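You operate a simulated robot arm through the tools that you are given. There is no shell and no other tool.

You run a simulated robot arm. Do the job below in one go: nothing can be reset, and whatever is moved stays where it is left.

## Task
Lock the 8 MM disc in its port, switch the flow pump on and set the float at 3.
Fine: the float's top edge at the mark; LOCK all the way; leave it running; leave the other discs alone.

Only the result counts: the job must be done as asked and must still hold three seconds after the hand-in. Knocking over, shifting, dropping, spilling or breaking anything else fails it.

## Robot
A 7-joint arm with a fingered hand, fixed in place. Base frame: the origin is at the foot of the arm, x ahead of it, y to its left, z up; the work surface is at about z = 852. Readings come in mm, degrees, newtons and seconds.
Its first joint turns from -115.0 to 115.0 degrees. Payload 5 kg.
The tool frame sits at the grasp point between the pads (the TCP): z along the fingers, y along the line on which they close. The tips reach 32 mm beyond it. The gripper opens to 160 mm. The gripper's body begins 89 mm behind the TCP. The gripper is a hand of 4 fingers: y runs from the thumb to the fingers, the wrist lies at [0, 0, -267] in the tool frame, and closing takes about 1.5 s.
Orientation is told as [roll, pitch, yaw] about the base's x, y, z axes, in that order, counted from this pose: with the fingers straight down and closing along the base's y, the tool's x points along the base's -x, its y along +y and its z along -z.

## Interface
- The arm moves only by the tool play_rows. Its argument "increments" is a list that holds one entry, the list of rows, each a list of 7 numbers: the shift along the base's x, y, z in mm, then the turn, a rotation vector about the base's x, y, z in degrees, then the gripper command, from -1 (shut) to 1 (fully open), values between in proportion. In form: [[[dx, dy, dz, wx, wy, wz, hand], ...]]. A call has 1 to 20 rows; each row shifts and turns the commanded pose from where the row before left it. A row lasts 0.2 s, in which the tool goes at most 50 mm and 8.6 degrees; a call with a longer step from one row to the next is refused whole, and so is a gripper value outside its range. A pose out of reach is approached as far as the arm can. The call stops where the force on the tool passes 40 N (or 10 N more than at its start, if that is more) or the arm is blocked; 0.2 s more then pass. Each finger travels about 45 mm/s and halts on what it meets, pressing with about 27 N; the grip force reading is that of the motor and also rises with nothing between the fingers. The clock runs only during rows and for 0.2 s after the last one: add rows that do not move to give the fingers time. The reply holds the time, the measured pose of the TCP, the force on the tool along the base axes, the opening and the grip force, in the units named above and with some noise, with the torque about the TCP (base axes, N m) and any sound that the robot's microphone picked up.
- Cameras (640 x 400 px; columns grow to the right, rows downward): "scene" is fixed at [49.7, -651.5, 1469.5]; the picture's right is [0.51, -0.86, 0.00], its down [-0.34, -0.20, -0.92] and it looks along [0.79, 0.47, -0.39] (base axes); focal length 366 px, centre (320, 200). "wrist" rides on the gripper at [80, -4, -114] in the tool frame; the picture's right is [0.05, 1.00, 0.00], its down [-0.82, 0.04, -0.58] and it looks along [-0.58, 0.03, 0.82] (tool axes); focal length 265 px, centre (320, 200). There is no depth. A picture from a camera that has moved, and an enlarged one, comes with that camera's place and axes in the base frame and with its lens.
- get_image(camera): a new picture of that camera. The clock stands still meanwhile.
- slide_trunk(by): slides the trunk up (or, below 0, down) by that many mm; the arm rides with it, the base frame stays. It gives what a move gives, with no picture.
- set_grasp(shape): the hand has 4 fingers and takes this shape, open, in about a second: jaw (thumb against the fingers, like two jaws); tri (thumb and two fingers); tip (a fingertip pinch); poke (one finger out to press); point (the index stretched); flat (the hand flat); cup (the hand cupped); fist (a fist). The gripper value then closes the fingers along that shape, each until it touches; the sizes above hold for jaw. It gives what a move gives, with no picture.
- inspect(camera, box): a new picture of the part [left, top, right, bottom] of that camera's present view, enlarged. The clock stands still meanwhile.
- job_done(): hands the job in; it is judged then, once.

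Nothing tells you positions but the pictures and the camera data. Unless the task says otherwise, let go and move clear before handing in.

The tools are called after "Request:" as name(argument=value, ...) on one line, values as JSON. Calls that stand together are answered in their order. play_rows: Moves the arm, as the interface text tells. Its arguments: {"type":"object","properties":{"increments":{"type":"array"}},"required":["increments"]} The other tools are called the same way: slide_trunk (by) slides the trunk up or down; set_grasp (shape) gives the hand a shape; get_image (camera) takes a picture; inspect (camera, box) takes an enlarged picture of a part of a camera's view; job_done () hands the job in.

At the start:

```text
t: 0.0
position: [718.0, 3.1, 1197.6]
ee_rot: [0.0, -0.1, 0.0]
force: [0.0, -0.1, -0.6]
ft_torque: [-0.01, 0.0, 0.01]
opening: 159.9
finger_force: 0.1
shape: jaw
trunk travel left (down, up): [-625.0, 365.0]
```

scene: 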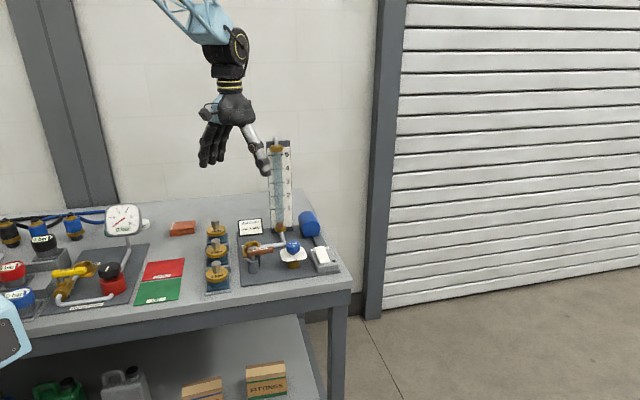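
wrist: 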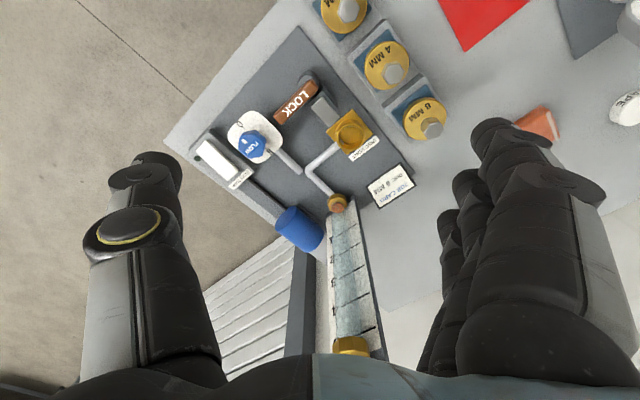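

I see a flow rig with a port, a LOCK lever, a blue FLOW knob, a white switch and a float tube, and a row of three brass discs beside it. I'll look closer before moving.

Request:
inspect(camera="scene", box=[190, 200, 350, 300])

Request:
inspect(camera="scene", box=[240, 130, 320, 240])

Request:
inspect(camera="wrist", box=[180, 50, 460, 225])

Request:
inspect(camera="wrist", box=[270, 180, 430, 370])

Request:
inspect(camera="scene", box=[0, 190, 200, 320])

```text
4.00 times, centred on (270, 250) of scene
camera zoom: at [49.7, -651.5, 1469.5], right [0.51, -0.86, 0.0], down [-0.34, -0.2, -0.92], along [0.79, 0.47, -0.39], focal length 1462 px, centre (520, 0)
```

zoom: 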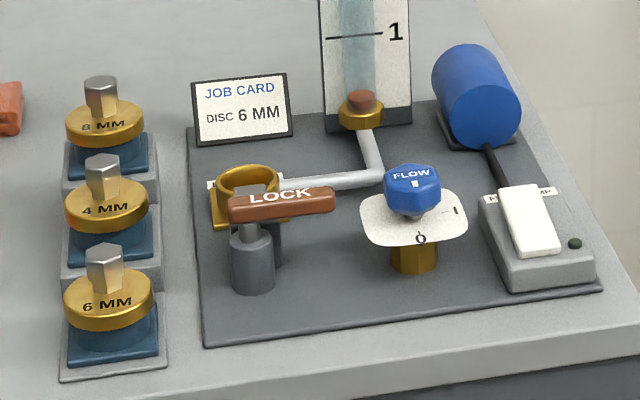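

```text
3.64 times, centred on (280, 185) of scene
camera zoom: at [49.7, -651.5, 1469.5], right [0.51, -0.86, 0.0], down [-0.34, -0.2, -0.92], along [0.79, 0.47, -0.39], focal length 1329 px, centre (466, 254)
```

zoom: 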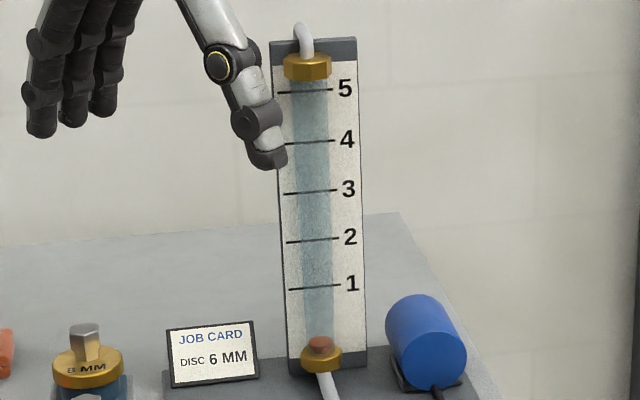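

```text
2.29 times, centred on (320, 138) of wrist
camera zoom: at [638.0, -1.4, 1313.0], right [-0.05, 1.0, 0.0], down [0.82, 0.04, 0.58], along [0.58, 0.03, -0.82], focal length 607 px, centre (320, 343)
```

zoom: 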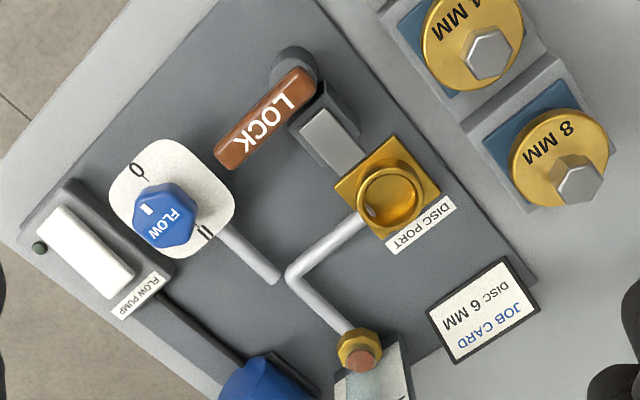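

```text
2.11 times, centred on (350, 275) of wrist
camera zoom: at [638.0, -1.4, 1313.0], right [-0.05, 1.0, 0.0], down [0.82, 0.04, 0.58], along [0.58, 0.03, -0.82], focal length 559 px, centre (257, 42)
```

zoom: 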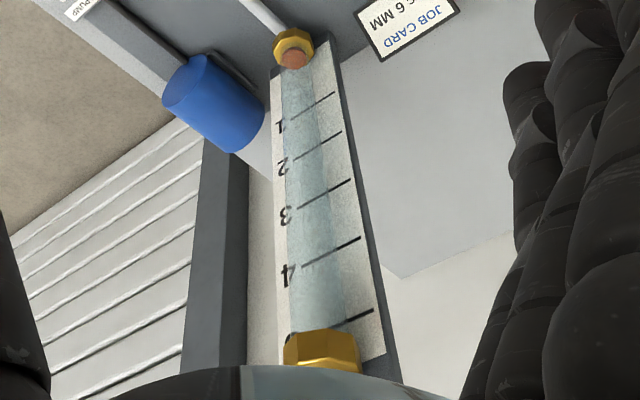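

```text
3.08 times, centred on (100, 255) of scene
camera zoom: at [49.7, -651.5, 1469.5], right [0.51, -0.86, 0.0], down [-0.34, -0.2, -0.92], along [0.79, 0.47, -0.39], focal length 1125 px, centre (997, 31)
```

zoom: 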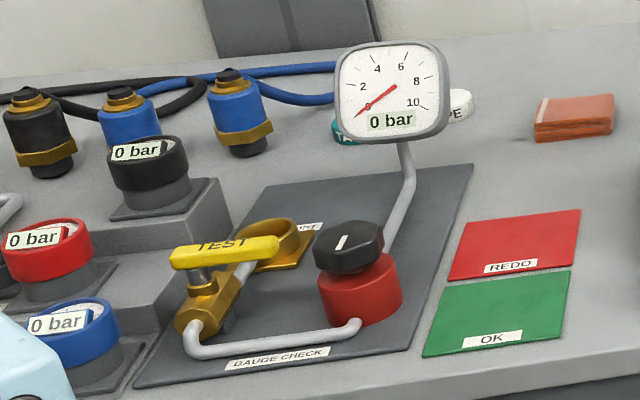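

The LOCK lever, port and knobs sit around x≈800. The job card says 6 MM, but the task asks for 8 MM, so I'll use the 8 MM disc. Next I'll back off and lower the hand for a closer wrist view.

Request:
play_rows(increments=[[[-30, 0, -30, 0, 0, 0, 1], [-30, 0, -30, 0, 0, 0, 1], [-30, 0, -30, 0, 0, 0, 1], [-20, 0, -30, 0, 0, 0, 1], [0, 0, 0, 0, 0, 0, 1]]])

Request:
get_image(camera="wrist")

Request:
inspect(camera="wrist", box=[160, 50, 480, 250])

```text
t: 1.2
position: [606.7, 2.2, 1075.9]
ee_rot: [0.1, 0.0, 0.0]
force: [0.3, 0.4, -0.4]
ft_torque: [-0.03, -0.01, 0.0]
opening: 160.1
finger_force: 0.1
shape: jaw
trunk travel left (down, up): [-625.0, 365.0]
```

```text
taken
camera wrist: at [525.9, -1.4, 1190.6], right [-0.05, 1.0, 0.0], down [0.82, 0.04, 0.58], along [0.58, 0.03, -0.82], focal length 265 px, centre (320, 200)
```

wrist: 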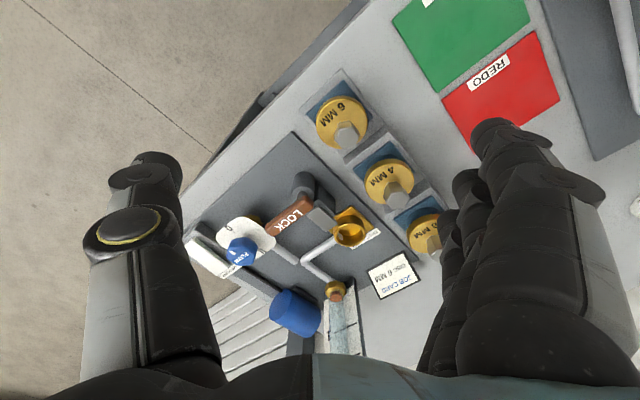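

```text
2.00 times, centred on (320, 150) of wrist
camera zoom: at [525.9, -1.4, 1190.6], right [-0.05, 1.0, 0.0], down [0.82, 0.04, 0.58], along [0.58, 0.03, -0.82], focal length 531 px, centre (320, 300)
```

zoom: 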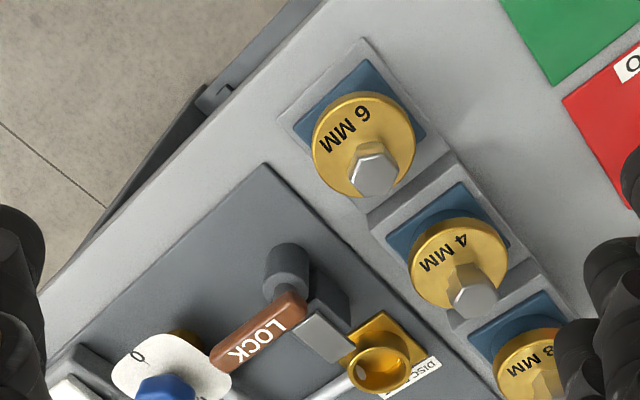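

The rig and the disc row are turned about 40° to the base, and the knobs are at roughly z≈950. I'll move over the 8 MM disc to triangulate it better.

Request:
play_rows(increments=[[[23.5, 37, 5, 0, 0, 0, 1], [23.5, 37, 5, 0, 0, 0, 1], [23.5, 37, 5, 0, 0, 0, 1], [23.5, 37, 5, 0, 0, 0, 1], [0, 0, 0, 0, 0, 0, 1]]])

Request:
get_image(camera="wrist")

Request:
inspect(camera="wrist", box=[200, 80, 440, 230])

```text
t: 2.4
position: [704.1, 149.1, 1098.1]
ee_rot: [0.1, 0.0, 0.0]
force: [0.7, 0.0, 0.3]
ft_torque: [-0.02, -0.02, 0.04]
opening: 159.8
finger_force: 0.0
shape: jaw
trunk travel left (down, up): [-625.0, 365.0]
```

```text
taken
camera wrist: at [622.9, 144.9, 1212.9], right [-0.05, 1.0, 0.0], down [0.82, 0.04, 0.58], along [0.58, 0.03, -0.82], focal length 265 px, centre (320, 200)
```

wrist: 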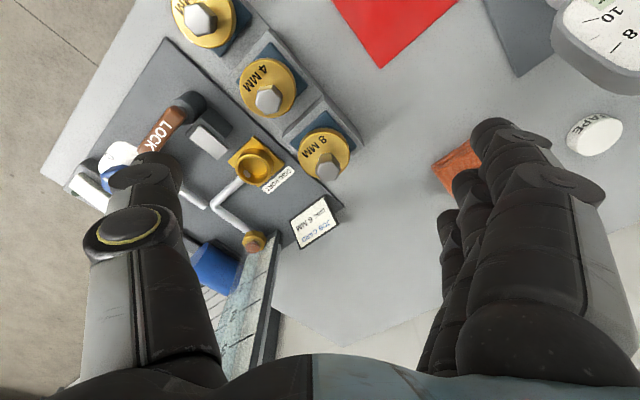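

```text
2.67 times, centred on (320, 155) of wrist
camera zoom: at [622.9, 144.9, 1212.9], right [-0.05, 1.0, 0.0], down [0.82, 0.04, 0.58], along [0.58, 0.03, -0.82], focal length 708 px, centre (320, 320)
```

zoom: 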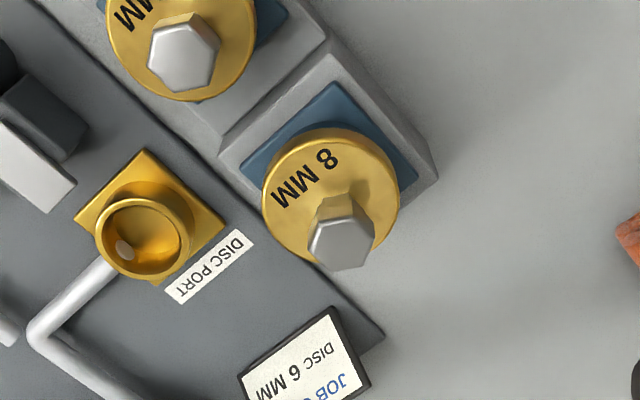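

The 8 MM disc's knob top triangulates to about (764, 161, 962) with the disc face near z≈920. Next I'll look at the port and the lever from close above.

Request:
play_rows(increments=[[[12, -31, -5, 0, 0, 0, 1], [12, -31, -5, 0, 0, 0, 1], [12, -31, -10, 0, 0, 0, 1], [12, -31, -10, 0, 0, 0, 1], [0, 0, 0, 0, 0, 0, 1]]])

Request:
get_image(camera="wrist")

Request:
inspect(camera="wrist", box=[180, 60, 420, 210])

Request:
get_image(camera="scene")

```text
t: 3.6
position: [749.5, 25.8, 1067.9]
ee_rot: [0.1, -0.1, 0.0]
force: [0.5, -0.2, 0.4]
ft_torque: [0.0, 0.03, -0.02]
opening: 159.8
finger_force: 0.0
shape: jaw
trunk travel left (down, up): [-625.0, 365.0]
```

```text
taken
camera wrist: at [669.7, 21.7, 1183.2], right [-0.05, 1.0, 0.0], down [0.82, 0.04, 0.58], along [0.58, 0.03, -0.82], focal length 265 px, centre (320, 200)
```

wrist: 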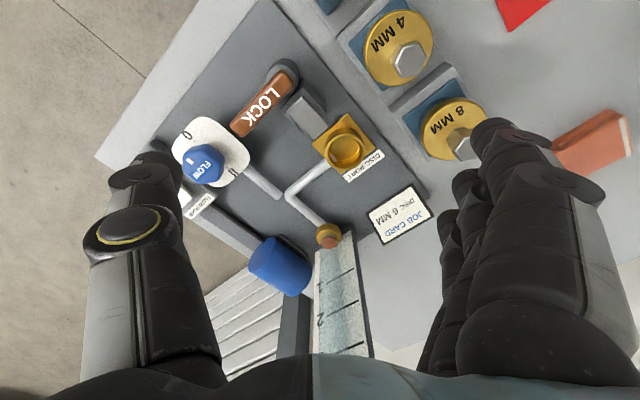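

```text
2.67 times, centred on (300, 135) of wrist
camera zoom: at [669.7, 21.7, 1183.2], right [-0.05, 1.0, 0.0], down [0.82, 0.04, 0.58], along [0.58, 0.03, -0.82], focal length 708 px, centre (373, 373)
```

zoom: 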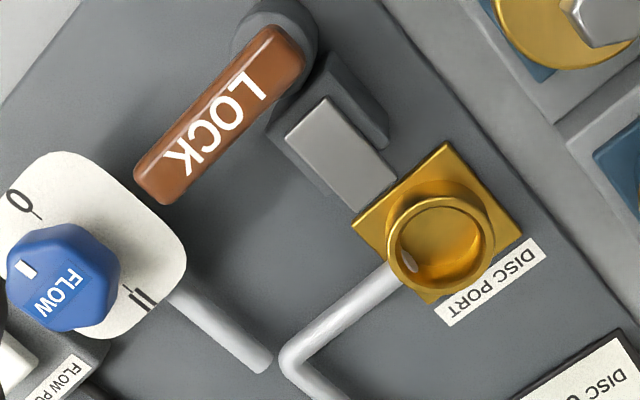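

```text
taken
```

scene: 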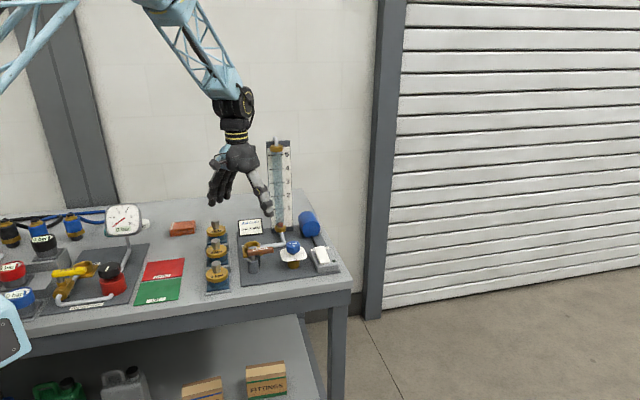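

The port ring's top centre is at about (810, 60.5, 879), the FLOW knob at (814, −100, 917), and the LOCK lever's tip at (768, −56, 930) with its pivot near (722, −9). I'll turn the hand 41° to line up with the rig and hover over the 8 MM disc.

Request:
play_rows(increments=[[[2.9, 27, -2, 0, 0, 8.2, 1], [2.9, 27, -2, 0, 0, 8.2, 1], [2.9, 27, -2, 0, 0, 8.2, 1], [2.9, 27, -2, 0, 0, 8.2, 1], [2.9, 27, -2, 0, 0, 8.2, 1], [0, 0, 0, 0, 0, 0, 1]]])

Request:
get_image(camera="wrist")

Request:
inspect(camera="wrist", box=[220, 100, 420, 225])

Request:
inspect(camera="scene", box=[180, 110, 340, 280])

```text
t: 5.0
position: [764.2, 160.8, 1059.1]
ee_rot: [0.0, 0.0, 41.1]
force: [-0.1, 0.5, 0.6]
ft_torque: [0.02, -0.04, 0.02]
opening: 159.8
finger_force: 0.0
shape: jaw
trunk travel left (down, up): [-625.0, 365.0]
```

```text
taken
camera wrist: at [707.0, 105.2, 1173.5], right [-0.69, 0.72, 0.0], down [0.59, 0.57, 0.58], along [0.41, 0.4, -0.82], focal length 265 px, centre (320, 200)
```

wrist: 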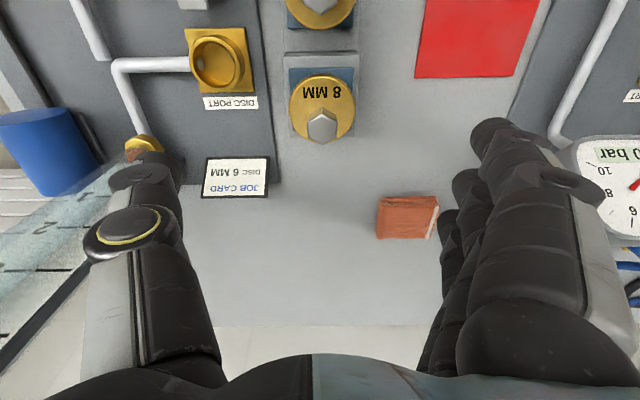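

```text
3.20 times, centred on (320, 162) of wrist
camera zoom: at [707.0, 105.2, 1173.5], right [-0.69, 0.72, 0.0], down [0.59, 0.57, 0.58], along [0.41, 0.4, -0.82], focal length 849 px, centre (320, 320)
```

zoom: 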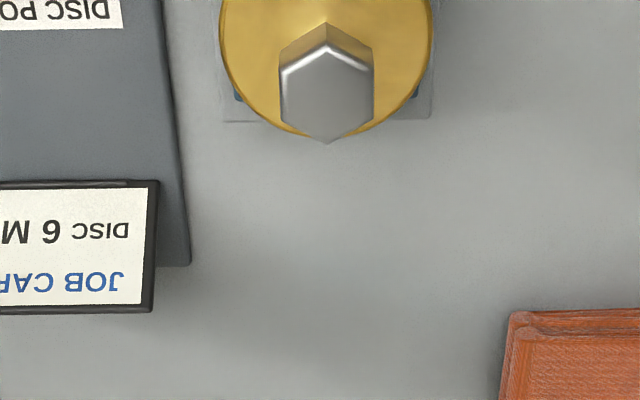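

```text
2.35 times, centred on (260, 195) of scene
camera zoom: at [49.7, -651.5, 1469.5], right [0.51, -0.86, 0.0], down [-0.34, -0.2, -0.92], along [0.79, 0.47, -0.39], focal length 860 px, centre (461, 212)
```

zoom: 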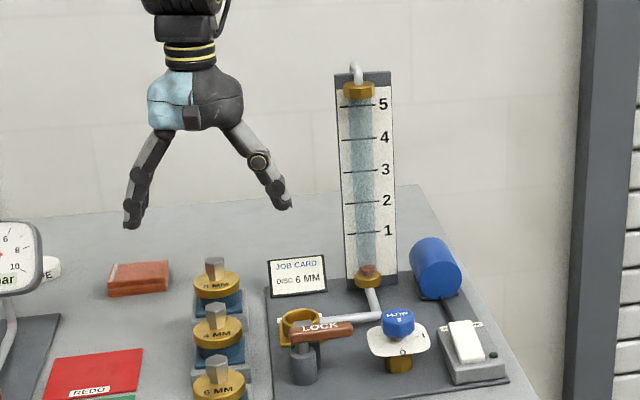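

The knob's hex flats face the jaw direction, and its top centre is confirmed at about (763, 161.5, 962). I'll partly close and descend part-way to check clearance.

Request:
play_rows(increments=[[[-1, 0.5, -10, 0, 0, 0, -0.1], [0, 0, -20, 0, 0, 0, -0.1], [0, 0, -20, 0, 0, 0, -0.1], [0, 0, -10, 0, 0, 0, -0.1], [0, 0, 0, 0, 0, 0, -0.1], [0, 0, 0, 0, 0, 0, -0.1]]])

Request:
get_image(camera="wrist")

Request:
inspect(camera="scene", box=[180, 160, 300, 300])

```text
t: 6.4
position: [764.0, 162.2, 999.2]
ee_rot: [0.1, 0.0, 41.0]
force: [-0.3, -0.9, 0.4]
ft_torque: [0.0, 0.03, -0.02]
opening: 73.0
finger_force: 0.1
shape: jaw
trunk travel left (down, up): [-625.0, 365.0]
```

```text
taken
camera wrist: at [705.7, 106.2, 1114.0], right [-0.69, 0.72, 0.0], down [0.59, 0.57, 0.58], along [0.42, 0.4, -0.82], focal length 265 px, centre (320, 200)
```

wrist: 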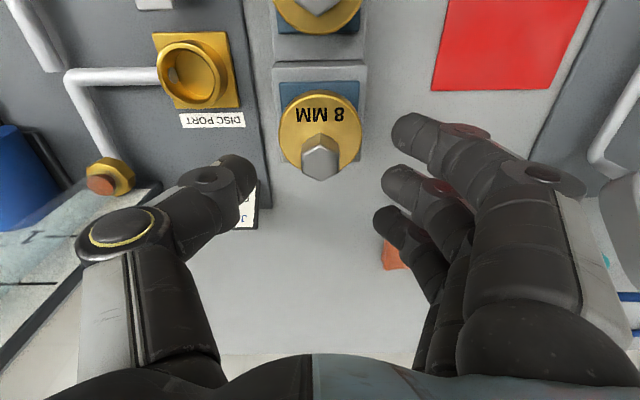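

```text
2.86 times, centred on (240, 230) of scene
camera zoom: at [49.7, -651.5, 1469.5], right [0.51, -0.86, 0.0], down [-0.34, -0.2, -0.92], along [0.79, 0.47, -0.39], focal length 1045 px, centre (549, 114)
```

zoom: 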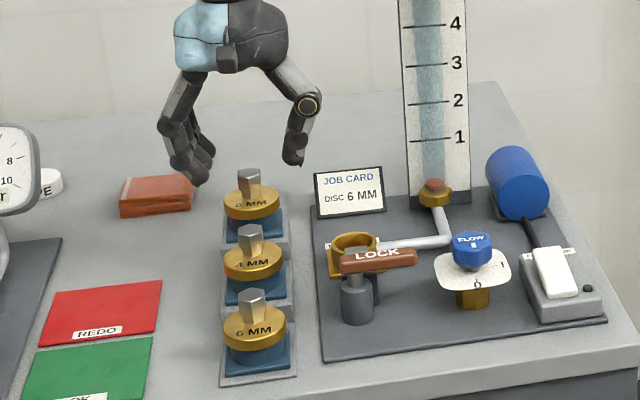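

The gap straddles the knob and clears the neighbouring discs. I'll descend so the tips straddle the knob, then close.

Request:
play_rows(increments=[[[-0.8, -0.5, -15, 0, 0, 0, -0.1], [0, 0, -15, 0, 0, 0, -0.1], [0, 0, -10, 0, 0, 0, -0.1], [0, 0, 0, 0, 0, 0, -0.1]]])

Request:
get_image(camera="wrist")

Request:
inspect(camera="scene", box=[190, 170, 290, 290])

```text
t: 7.4
position: [762.8, 160.7, 958.1]
ee_rot: [0.2, 0.0, 41.0]
force: [0.5, 1.0, 0.4]
ft_torque: [0.01, 0.01, 0.02]
opening: 73.1
finger_force: 0.1
shape: jaw
trunk travel left (down, up): [-625.0, 365.0]
```

```text
taken
camera wrist: at [705.8, 105.4, 1072.9], right [-0.69, 0.72, 0.0], down [0.59, 0.57, 0.58], along [0.41, 0.4, -0.82], focal length 265 px, centre (320, 200)
```

wrist: 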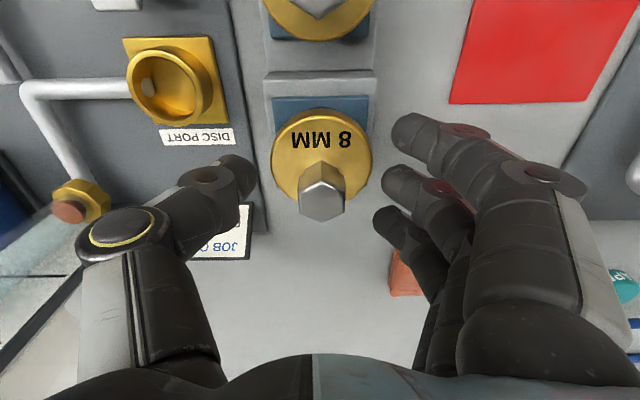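

```text
3.33 times, centred on (240, 230) of scene
camera zoom: at [49.7, -651.5, 1469.5], right [0.51, -0.86, 0.0], down [-0.34, -0.2, -0.92], along [0.79, 0.47, -0.39], focal length 1219 px, centre (587, 100)
```

zoom: 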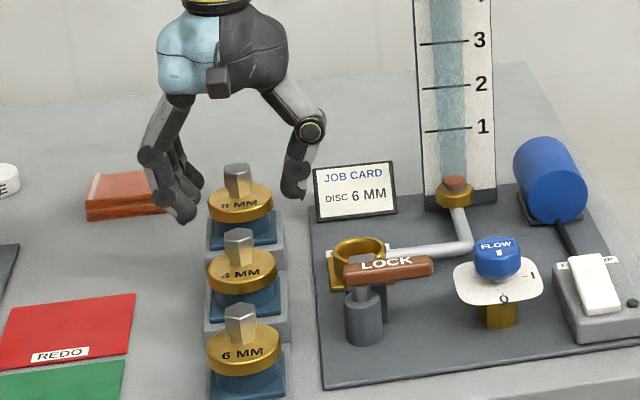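

The tips are level with the knob's base and clear of the disc. Closing on the knob now.

Request:
play_rows(increments=[[[0, 0, 0, 0, 0, 0, -1], [0, 0, 0, 0, 0, 0, -1], [0, 0, 0, 0, 0, 0, -1], [0, 0, 0, 0, 0, 0, -1], [0, 0, 0, 0, 0, 0, -1], [0, 0, 0, 0, 0, 0, -1], [0, 0, 0, 0, 0, 0, -1], [0, 0, 0, 0, 0, 0, -1]]])

Request:
get_image(camera="wrist")

Request:
inspect(camera="scene", box=[190, 170, 290, 290])

```text
t: 9.2
position: [763.2, 160.9, 959.5]
ee_rot: [0.1, 0.0, 40.9]
force: [0.9, -1.1, 1.3]
ft_torque: [-0.04, -0.04, 0.03]
opening: 36.6
finger_force: 27.3
shape: jaw
trunk travel left (down, up): [-625.0, 365.0]
```

```text
taken
camera wrist: at [705.9, 105.1, 1073.2], right [-0.69, 0.72, 0.0], down [0.59, 0.57, 0.58], along [0.42, 0.4, -0.82], focal length 265 px, centre (320, 200)
```

wrist: 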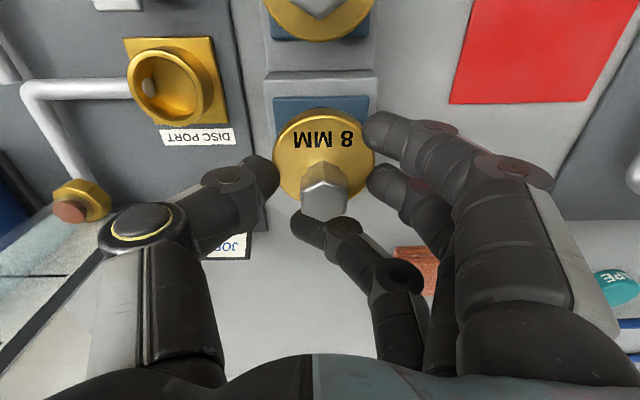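

```text
3.33 times, centred on (240, 230) of scene
camera zoom: at [49.7, -651.5, 1469.5], right [0.51, -0.86, 0.0], down [-0.34, -0.2, -0.92], along [0.79, 0.47, -0.39], focal length 1219 px, centre (587, 100)
```

zoom: 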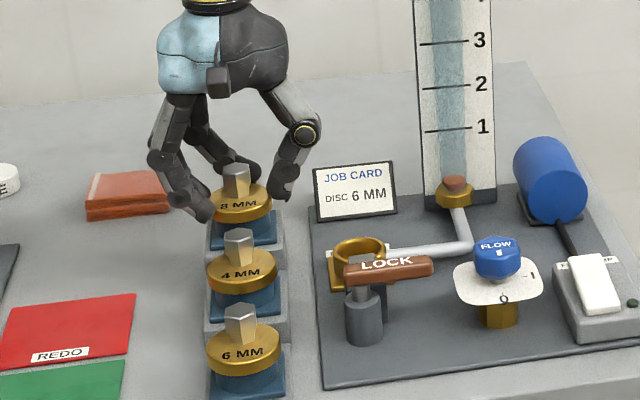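

The fingertips landed on the disc's rim, not the knob, so the disc face is higher than I assumed. I'll open, rise 10 mm and re-close on the knob.

Request:
play_rows(increments=[[[0, 0, 0, 0, 0, 0, -0.1], [0, 0, 0, 0, 0, 0, -0.1], [0, 0, 0, 0, 0, 0, -0.1], [0, 0, 0, 0, 0, 0, -0.1], [0, 0, 0, 0, 0, 0, -0.1], [0, 0, 10, 0, 0, 0, -0.1], [0, 0, 2, 0, 0, 0, -0.1], [0, 0, 0, 0, 0, 0, -0.5], [0, 0, 0, 0, 0, 0, -0.6], [0, 0, 0, 0, 0, 0, -0.6], [0, 0, 0, 0, 0, 0, -0.6]]])

Request:
get_image(camera="wrist")

Request:
inspect(camera="scene", box=[190, 170, 290, 290])

```text
t: 11.6
position: [762.1, 161.5, 971.2]
ee_rot: [0.1, 0.0, 41.0]
force: [-0.8, 0.9, 0.5]
ft_torque: [0.0, 0.01, 0.01]
opening: 32.6
finger_force: 0.0
shape: jaw
trunk travel left (down, up): [-625.0, 365.0]
```

```text
taken
camera wrist: at [704.9, 105.7, 1085.4], right [-0.69, 0.72, 0.0], down [0.59, 0.57, 0.58], along [0.42, 0.4, -0.82], focal length 265 px, centre (320, 200)
```

wrist: 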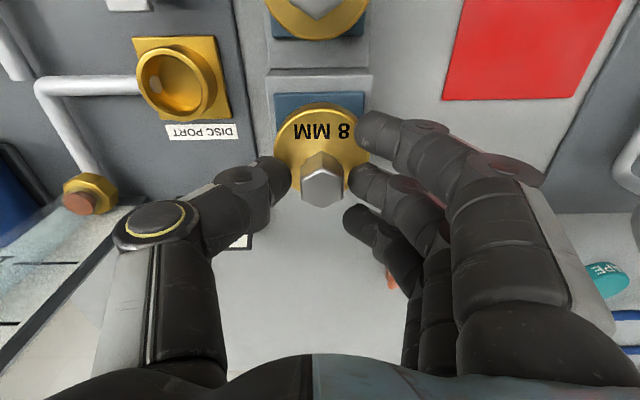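

```text
3.33 times, centred on (240, 230) of scene
camera zoom: at [49.7, -651.5, 1469.5], right [0.51, -0.86, 0.0], down [-0.34, -0.2, -0.92], along [0.79, 0.47, -0.39], focal length 1219 px, centre (587, 100)
```

zoom: 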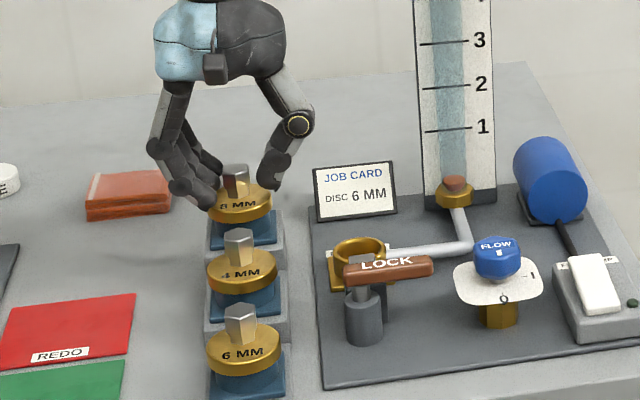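

At the partial closing the finger pads are level with the knob and above the disc face. I'll close fully here and see how they seat.

Request:
play_rows(increments=[[[0, 0, -2, 0, 0, 0, -1], [0, 0, 0, 0, 0, 0, -1], [0, 0, 0, 0, 0, 0, -1], [0, 0, 0, 0, 0, 0, -1], [0, 0, 0, 0, 0, 0, -1], [0, 0, 0, 0, 0, 0, -1]]])

Request:
get_image(camera="wrist")

Request:
inspect(camera="scene", box=[190, 170, 290, 290])

```text
t: 13.0
position: [763.9, 159.9, 969.0]
ee_rot: [0.0, -0.1, 40.9]
force: [11.1, -7.2, 14.0]
ft_torque: [-0.02, -0.1, 0.0]
opening: 9.6
finger_force: 27.3
shape: jaw
trunk travel left (down, up): [-625.0, 365.0]
```

```text
taken
camera wrist: at [705.3, 104.5, 1083.5], right [-0.69, 0.72, 0.0], down [0.59, 0.57, 0.58], along [0.42, 0.4, -0.82], focal length 265 px, centre (320, 200)
```

wrist: 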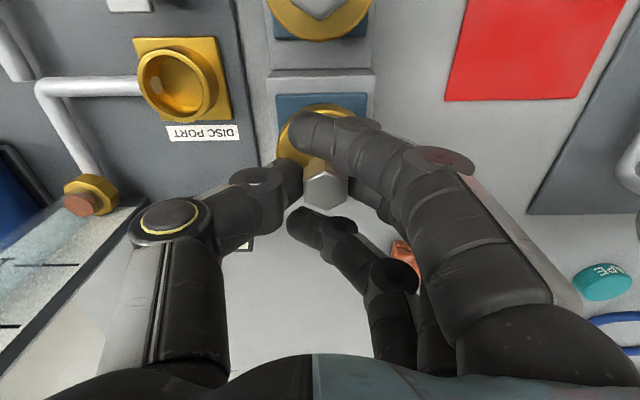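

```text
3.33 times, centred on (240, 230) of scene
camera zoom: at [49.7, -651.5, 1469.5], right [0.51, -0.86, 0.0], down [-0.34, -0.2, -0.92], along [0.79, 0.47, -0.39], focal length 1219 px, centre (587, 100)
```

zoom: 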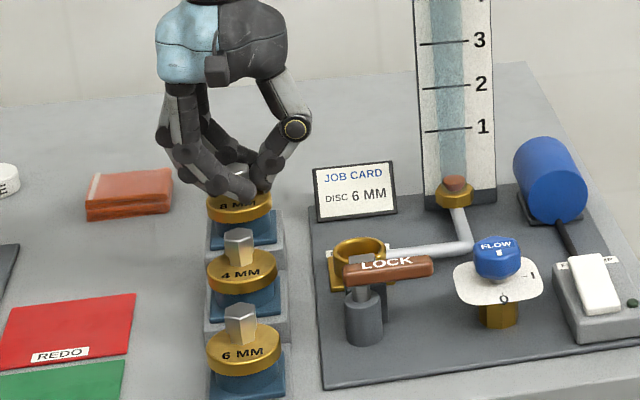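

The thumb and middle finger are holding the knob, with the outer fingers caging it. I'll lift slowly.

Request:
play_rows(increments=[[[0, 0, 4, 0, 0, 0, -1], [0, 0, 6, 0, 0, 0, -1], [0, 0, 10, 0, 0, 0, -1], [0, 0, 10, 0, 0, 0, -1], [0, 0, 15, 0, 0, 0, -1], [0, 0, 15, 0, 0, 0, -1], [0, 0, 0, 0, 0, 0, -1]]])

Request:
get_image(camera="wrist")

Request:
inspect(camera="scene", box=[190, 150, 290, 290])

```text
t: 14.6
position: [762.8, 162.0, 1027.5]
ee_rot: [0.1, -0.1, 41.0]
force: [0.3, -0.5, -1.7]
ft_torque: [0.01, -0.02, 0.01]
opening: 7.1
finger_force: 27.1
shape: jaw
trunk travel left (down, up): [-625.0, 365.0]
```

```text
taken
camera wrist: at [705.6, 106.4, 1142.3], right [-0.69, 0.72, 0.0], down [0.59, 0.57, 0.58], along [0.41, 0.4, -0.82], focal length 265 px, centre (320, 200)
```

wrist: 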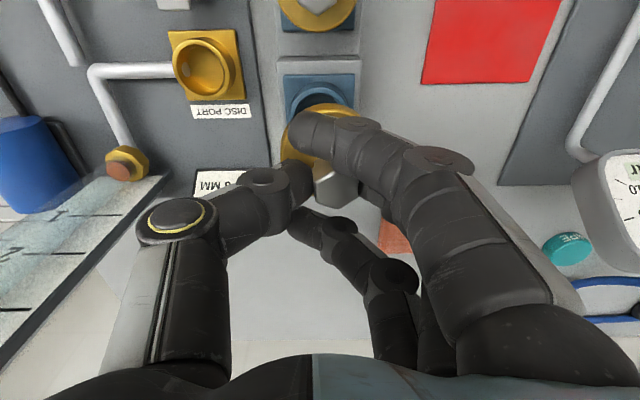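

```text
2.86 times, centred on (240, 220) of scene
camera zoom: at [49.7, -651.5, 1469.5], right [0.51, -0.86, 0.0], down [-0.34, -0.2, -0.92], along [0.79, 0.47, -0.39], focal length 1045 px, centre (549, 143)
```

zoom: 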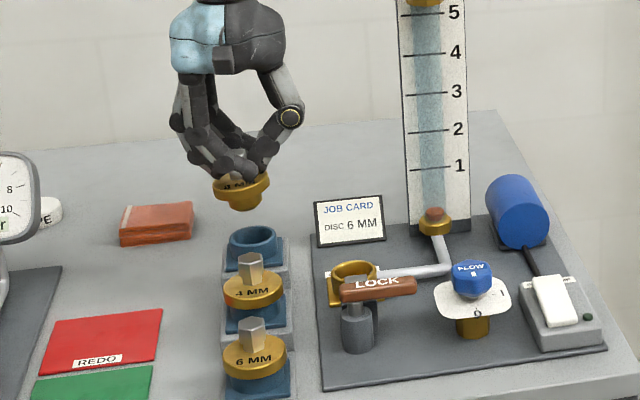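

The disc is up, with its plug showing below the flange. I'll check its tilt closely.

Request:
inspect(camera="scene", box=[220, 180, 270, 230])

Request:
inspect(camera="wrist", box=[250, 60, 390, 240])

```text
8.00 times, centred on (245, 205) of scene
camera zoom: at [49.7, -651.5, 1469.5], right [0.51, -0.86, 0.0], down [-0.34, -0.2, -0.92], along [0.79, 0.47, -0.39], focal length 2925 px, centre (920, 160)
```

zoom: 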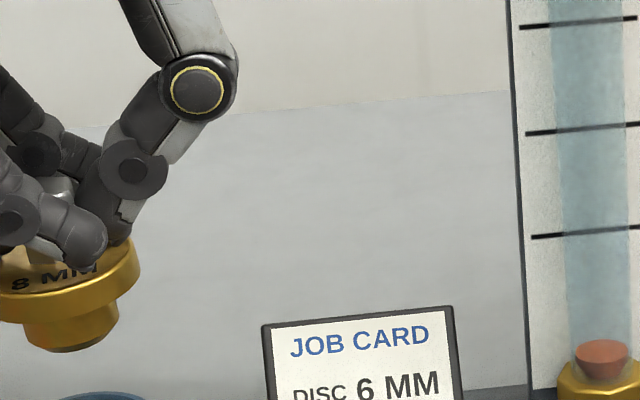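

```text
2.22 times, centred on (320, 150) of wrist
camera zoom: at [705.6, 106.4, 1142.3], right [-0.69, 0.72, 0.0], down [0.59, 0.57, 0.58], along [0.41, 0.4, -0.82], focal length 590 px, centre (320, 311)
```

zoom: 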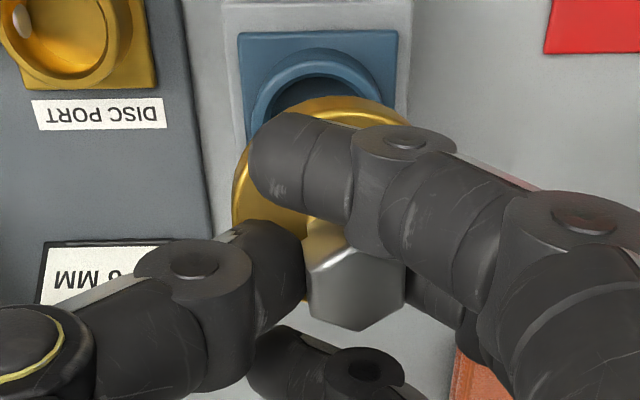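

Request:
inspect(camera="scene", box=[200, 180, 260, 260])

```text
5.00 times, centred on (230, 220) of scene
camera zoom: at [49.7, -651.5, 1469.5], right [0.51, -0.86, 0.0], down [-0.34, -0.2, -0.92], along [0.79, 0.47, -0.39], focal length 1828 px, centre (770, 100)
```

zoom: 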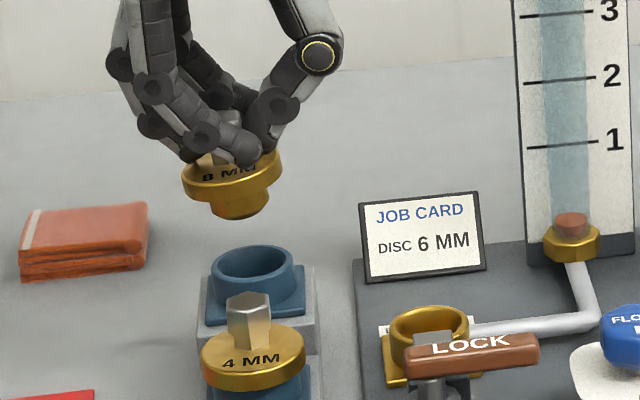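

The disc hangs tilted about 10°, thumb side high. I'll carry it over the port while tilting the hand about the rig's long axis to level it, then check.

Request:
play_rows(increments=[[[6.5, -13.4, 0, 0.944, 0.82, 0, -1], [6.5, -13.4, 0, 0.944, 0.82, 0, -1], [6.5, -13.4, 0, 0.944, 0.82, 0, -1], [6.5, -13.4, 0, 0.944, 0.82, 0, -1], [6.5, -13.4, 0, 0.944, 0.82, 0, -1], [6.5, -13.4, 0, 0.944, 0.82, 0, -1], [6.5, -13.4, 0, 0.944, 0.82, 0, -1], [6.4, -13.4, 0, 0.944, 0.82, 0, -1], [0, 0, 0, 0, 0, 0, -1]]])

Request:
get_image(camera="wrist")

Request:
inspect(camera="scene", box=[220, 180, 300, 280])

```text
t: 16.6
position: [814.6, 53.6, 1028.2]
ee_rot: [10.1, 0.0, 41.0]
force: [0.4, 0.9, -0.9]
ft_torque: [-0.04, -0.03, -0.03]
opening: 6.8
finger_force: 27.1
shape: jaw
trunk travel left (down, up): [-625.0, 365.0]
```

```text
taken
camera wrist: at [770.9, -16.3, 1140.4], right [-0.68, 0.71, 0.17], down [0.65, 0.49, 0.58], along [0.32, 0.51, -0.8], focal length 265 px, centre (320, 200)
```

wrist: 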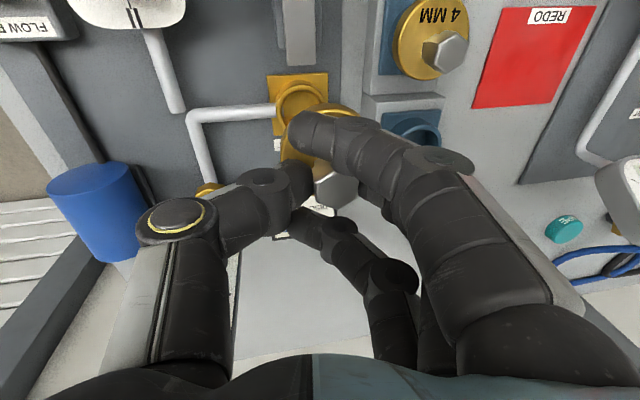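

```text
4.00 times, centred on (260, 230) of scene
camera zoom: at [49.7, -651.5, 1469.5], right [0.51, -0.86, 0.0], down [-0.34, -0.2, -0.92], along [0.79, 0.47, -0.39], focal length 1462 px, centre (560, 80)
```

zoom: 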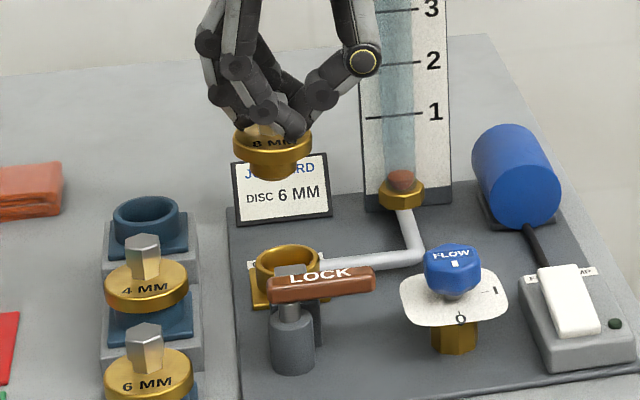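

Request:
inspect(camera="scene", box=[265, 205, 305, 230])

Request:
inspect(camera="scene", box=[265, 195, 315, 245])

Request:
inspect(camera="wrist", box=[250, 60, 390, 240])

```text
16.00 times, centred on (285, 218) of scene
camera zoom: at [49.7, -651.5, 1469.5], right [0.51, -0.86, 0.0], down [-0.34, -0.2, -0.92], along [0.79, 0.47, -0.39], focal length 5850 px, centre (880, -80)
```

zoom: 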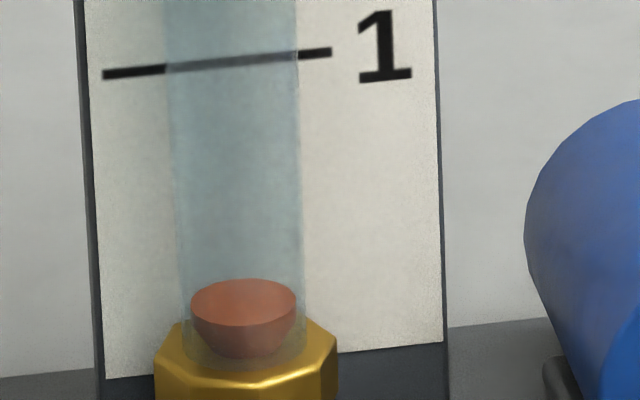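

```text
8.00 times, centred on (290, 220) of scene
camera zoom: at [49.7, -651.5, 1469.5], right [0.51, -0.86, 0.0], down [-0.34, -0.2, -0.92], along [0.79, 0.47, -0.39], focal length 2925 px, centre (560, 40)
```

zoom: 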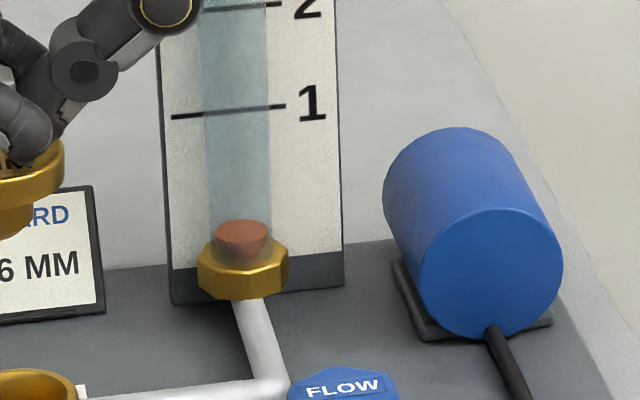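

```text
2.22 times, centred on (320, 150) of wrist
camera zoom: at [770.9, -16.3, 1140.4], right [-0.68, 0.71, 0.17], down [0.65, 0.49, 0.58], along [0.32, 0.51, -0.8], focal length 590 px, centre (320, 311)
```

zoom: 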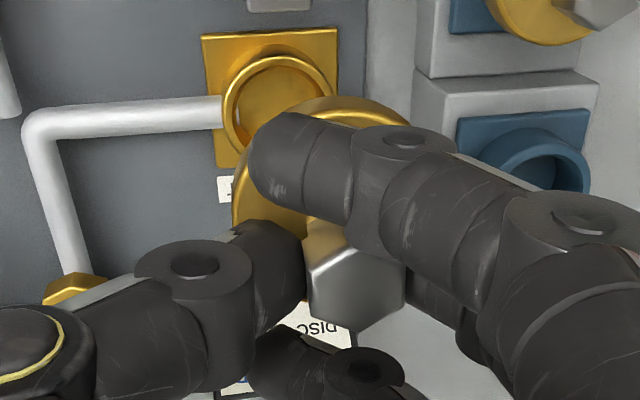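

Request:
inspect(camera="scene", box=[228, 200, 268, 225])

Request:
inspect(camera="scene", box=[196, 236, 236, 261])

```text
16.00 times, centred on (248, 212) of scene
camera zoom: at [49.7, -651.5, 1469.5], right [0.51, -0.86, 0.0], down [-0.34, -0.2, -0.92], along [0.79, 0.47, -0.39], focal length 5850 px, centre (1472, 0)
```

zoom: 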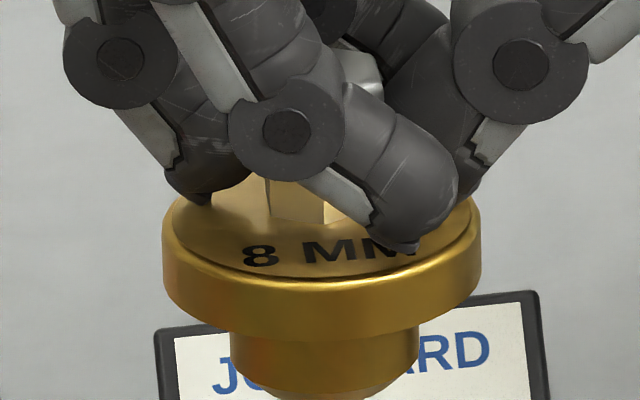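

```text
16.00 times, centred on (216, 248) of scene
camera zoom: at [49.7, -651.5, 1469.5], right [0.51, -0.86, 0.0], down [-0.34, -0.2, -0.92], along [0.79, 0.47, -0.39], focal length 5850 px, centre (1984, -576)
```

zoom: 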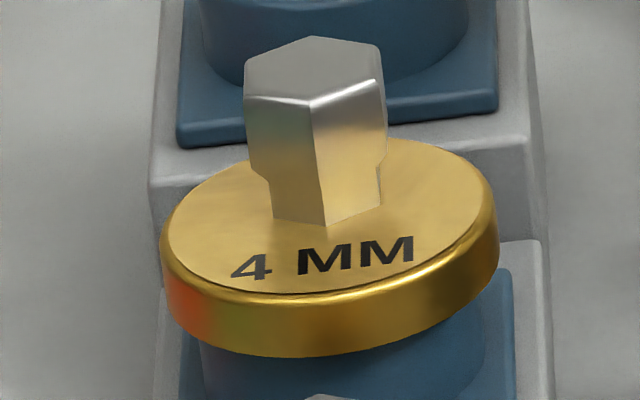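

The disc now hangs close to level. Comparing views, it sits about 4 mm off the port axis toward the rack, so I'll correct that while descending to just above the port.

Request:
play_rows(increments=[[[2.6, -3, -10, 0, 0, 0, -1], [0, 0, -15, 0, 0, 0, -1], [0, 0, -15, 0, 0, 0, -1], [0, 0, -15, 0, 0, 0, -1], [0, 0, 0, 0, 0, 0, -1]]])

Request:
inspect(camera="wrist", box=[250, 60, 390, 240])

Request:
inspect(camera="scene", box=[208, 210, 288, 260])

```text
t: 17.8
position: [817.2, 52.1, 974.6]
ee_rot: [10.1, 0.0, 41.0]
force: [-0.3, -0.2, -1.8]
ft_torque: [0.0, 0.01, -0.01]
opening: 6.8
finger_force: 27.1
shape: jaw
trunk travel left (down, up): [-625.0, 365.0]
```

```text
2.22 times, centred on (320, 150) of wrist
camera zoom: at [772.9, -18.8, 1085.3], right [-0.68, 0.71, 0.17], down [0.65, 0.49, 0.58], along [0.32, 0.51, -0.8], focal length 590 px, centre (320, 311)
```

zoom: 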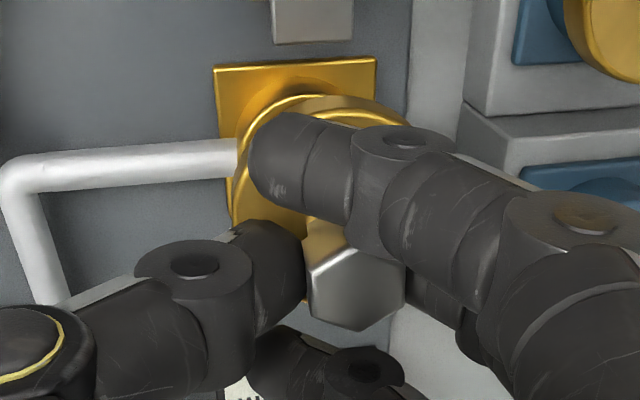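

```text
8.00 times, centred on (248, 235) of scene
camera zoom: at [49.7, -651.5, 1469.5], right [0.51, -0.86, 0.0], down [-0.34, -0.2, -0.92], along [0.79, 0.47, -0.39], focal length 2925 px, centre (896, -80)
```

zoom: 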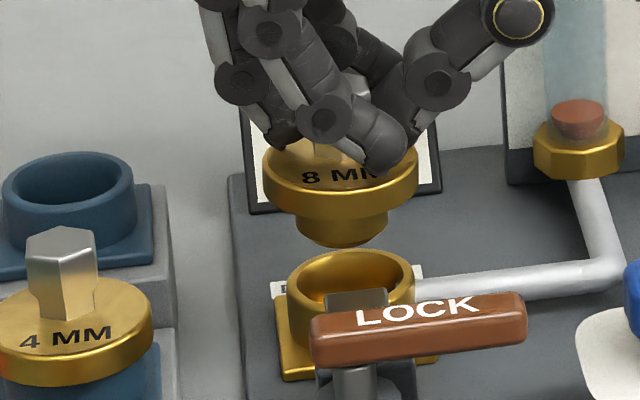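

The plug is lined up over the ring in both views. I'll lower it in small steps and watch the force.

Request:
play_rows(increments=[[[0, 0, -6, 0, 0, 0, -1], [0, 0, -6, 0, 0, 0, -1], [0, 0, -5, 0, 0, 0, -1], [0, 0, 0, 0, 0, 0, -1]]])

Request:
inspect(camera="scene", box=[208, 210, 288, 260])

Request:
inspect(camera="wrist", box=[250, 60, 390, 240])

```text
t: 18.8
position: [817.4, 51.5, 956.8]
ee_rot: [10.1, 0.0, 41.1]
force: [0.4, -0.2, -1.7]
ft_torque: [0.0, -0.01, 0.01]
opening: 6.9
finger_force: 26.9
shape: jaw
trunk travel left (down, up): [-625.0, 365.0]
```

```text
8.00 times, centred on (248, 235) of scene
camera zoom: at [49.7, -651.5, 1469.5], right [0.51, -0.86, 0.0], down [-0.34, -0.2, -0.92], along [0.79, 0.47, -0.39], focal length 2925 px, centre (896, -80)
```

zoom: 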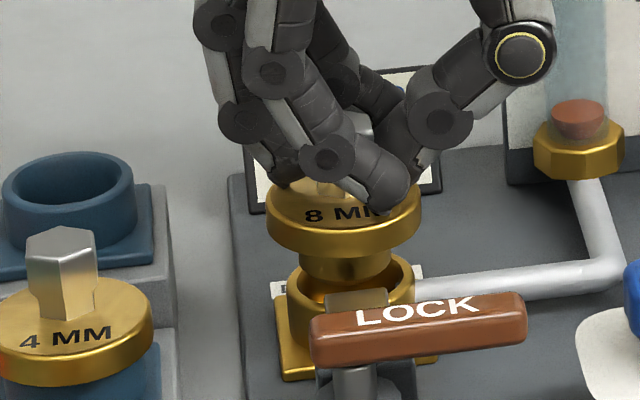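

```text
2.22 times, centred on (320, 150) of wrist
camera zoom: at [773.0, -18.7, 1068.6], right [-0.68, 0.71, 0.17], down [0.65, 0.49, 0.58], along [0.32, 0.51, -0.8], focal length 590 px, centre (320, 311)
```

zoom: 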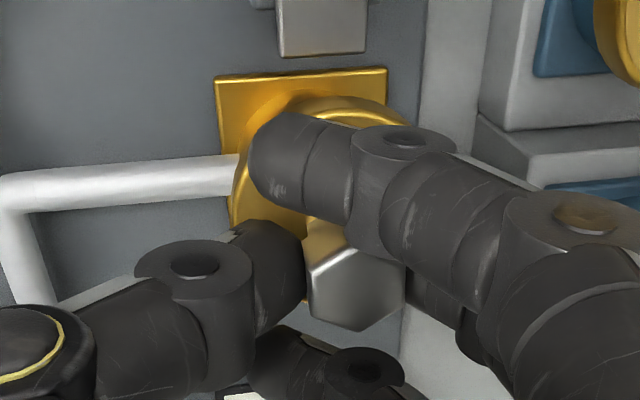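

Request:
play_rows(increments=[[[0, 0, -3, 0, 0, 0, -1], [0, 0, -3, 0, 0, 0, -1], [0, 0, -3, 0, 0, 0, -1], [0, 0, -3, 0, 0, 0, -1], [0, 0, 0, 0, 0, 0, -1]]])

Request:
inspect(camera="scene", box=[208, 210, 288, 260])

```text
t: 20.0
position: [818.1, 50.6, 945.2]
ee_rot: [9.9, -0.1, 41.0]
force: [2.8, 0.6, 17.0]
ft_torque: [-0.04, 0.15, 0.01]
opening: 8.3
finger_force: 27.0
shape: jaw
trunk travel left (down, up): [-625.0, 365.0]
```

```text
8.00 times, centred on (248, 235) of scene
camera zoom: at [49.7, -651.5, 1469.5], right [0.51, -0.86, 0.0], down [-0.34, -0.2, -0.92], along [0.79, 0.47, -0.39], focal length 2925 px, centre (896, -80)
```

zoom: 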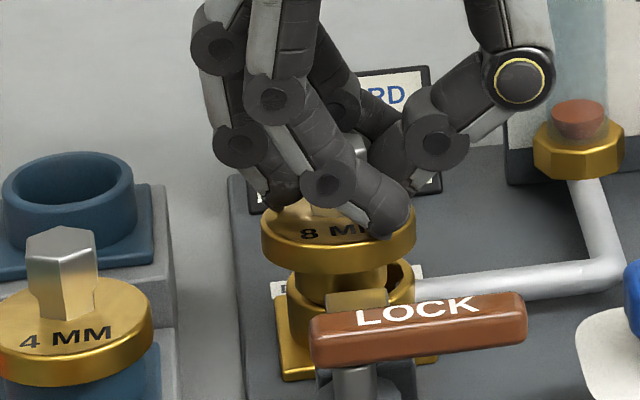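

The plug has touched the rim at about 17 N. I'll look from the wrist to see which way it's off.

Request:
inspect(camera="wrist", box=[250, 60, 390, 240])

Request:
inspect(camera="scene", box=[228, 222, 268, 247])

```text
2.22 times, centred on (320, 150) of wrist
camera zoom: at [772.4, -18.5, 1057.7], right [-0.68, 0.71, 0.17], down [0.65, 0.49, 0.58], along [0.32, 0.51, -0.8], focal length 590 px, centre (320, 311)
```

zoom: 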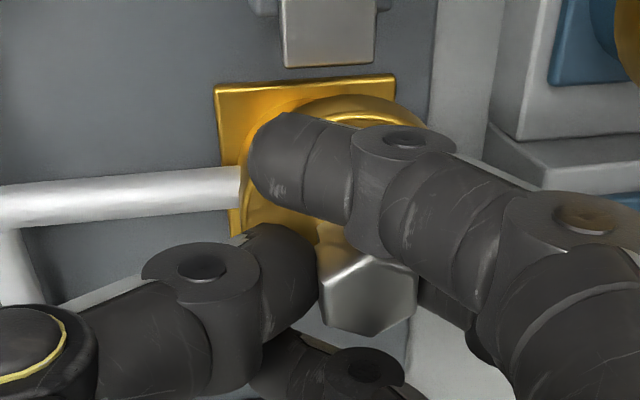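

```text
16.00 times, centred on (248, 234) of scene
camera zoom: at [49.7, -651.5, 1469.5], right [0.51, -0.86, 0.0], down [-0.34, -0.2, -0.92], along [0.79, 0.47, -0.39], focal length 5850 px, centre (1472, -352)
```

zoom: 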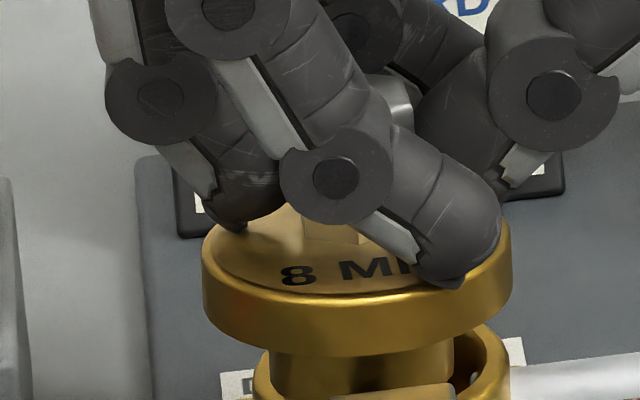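

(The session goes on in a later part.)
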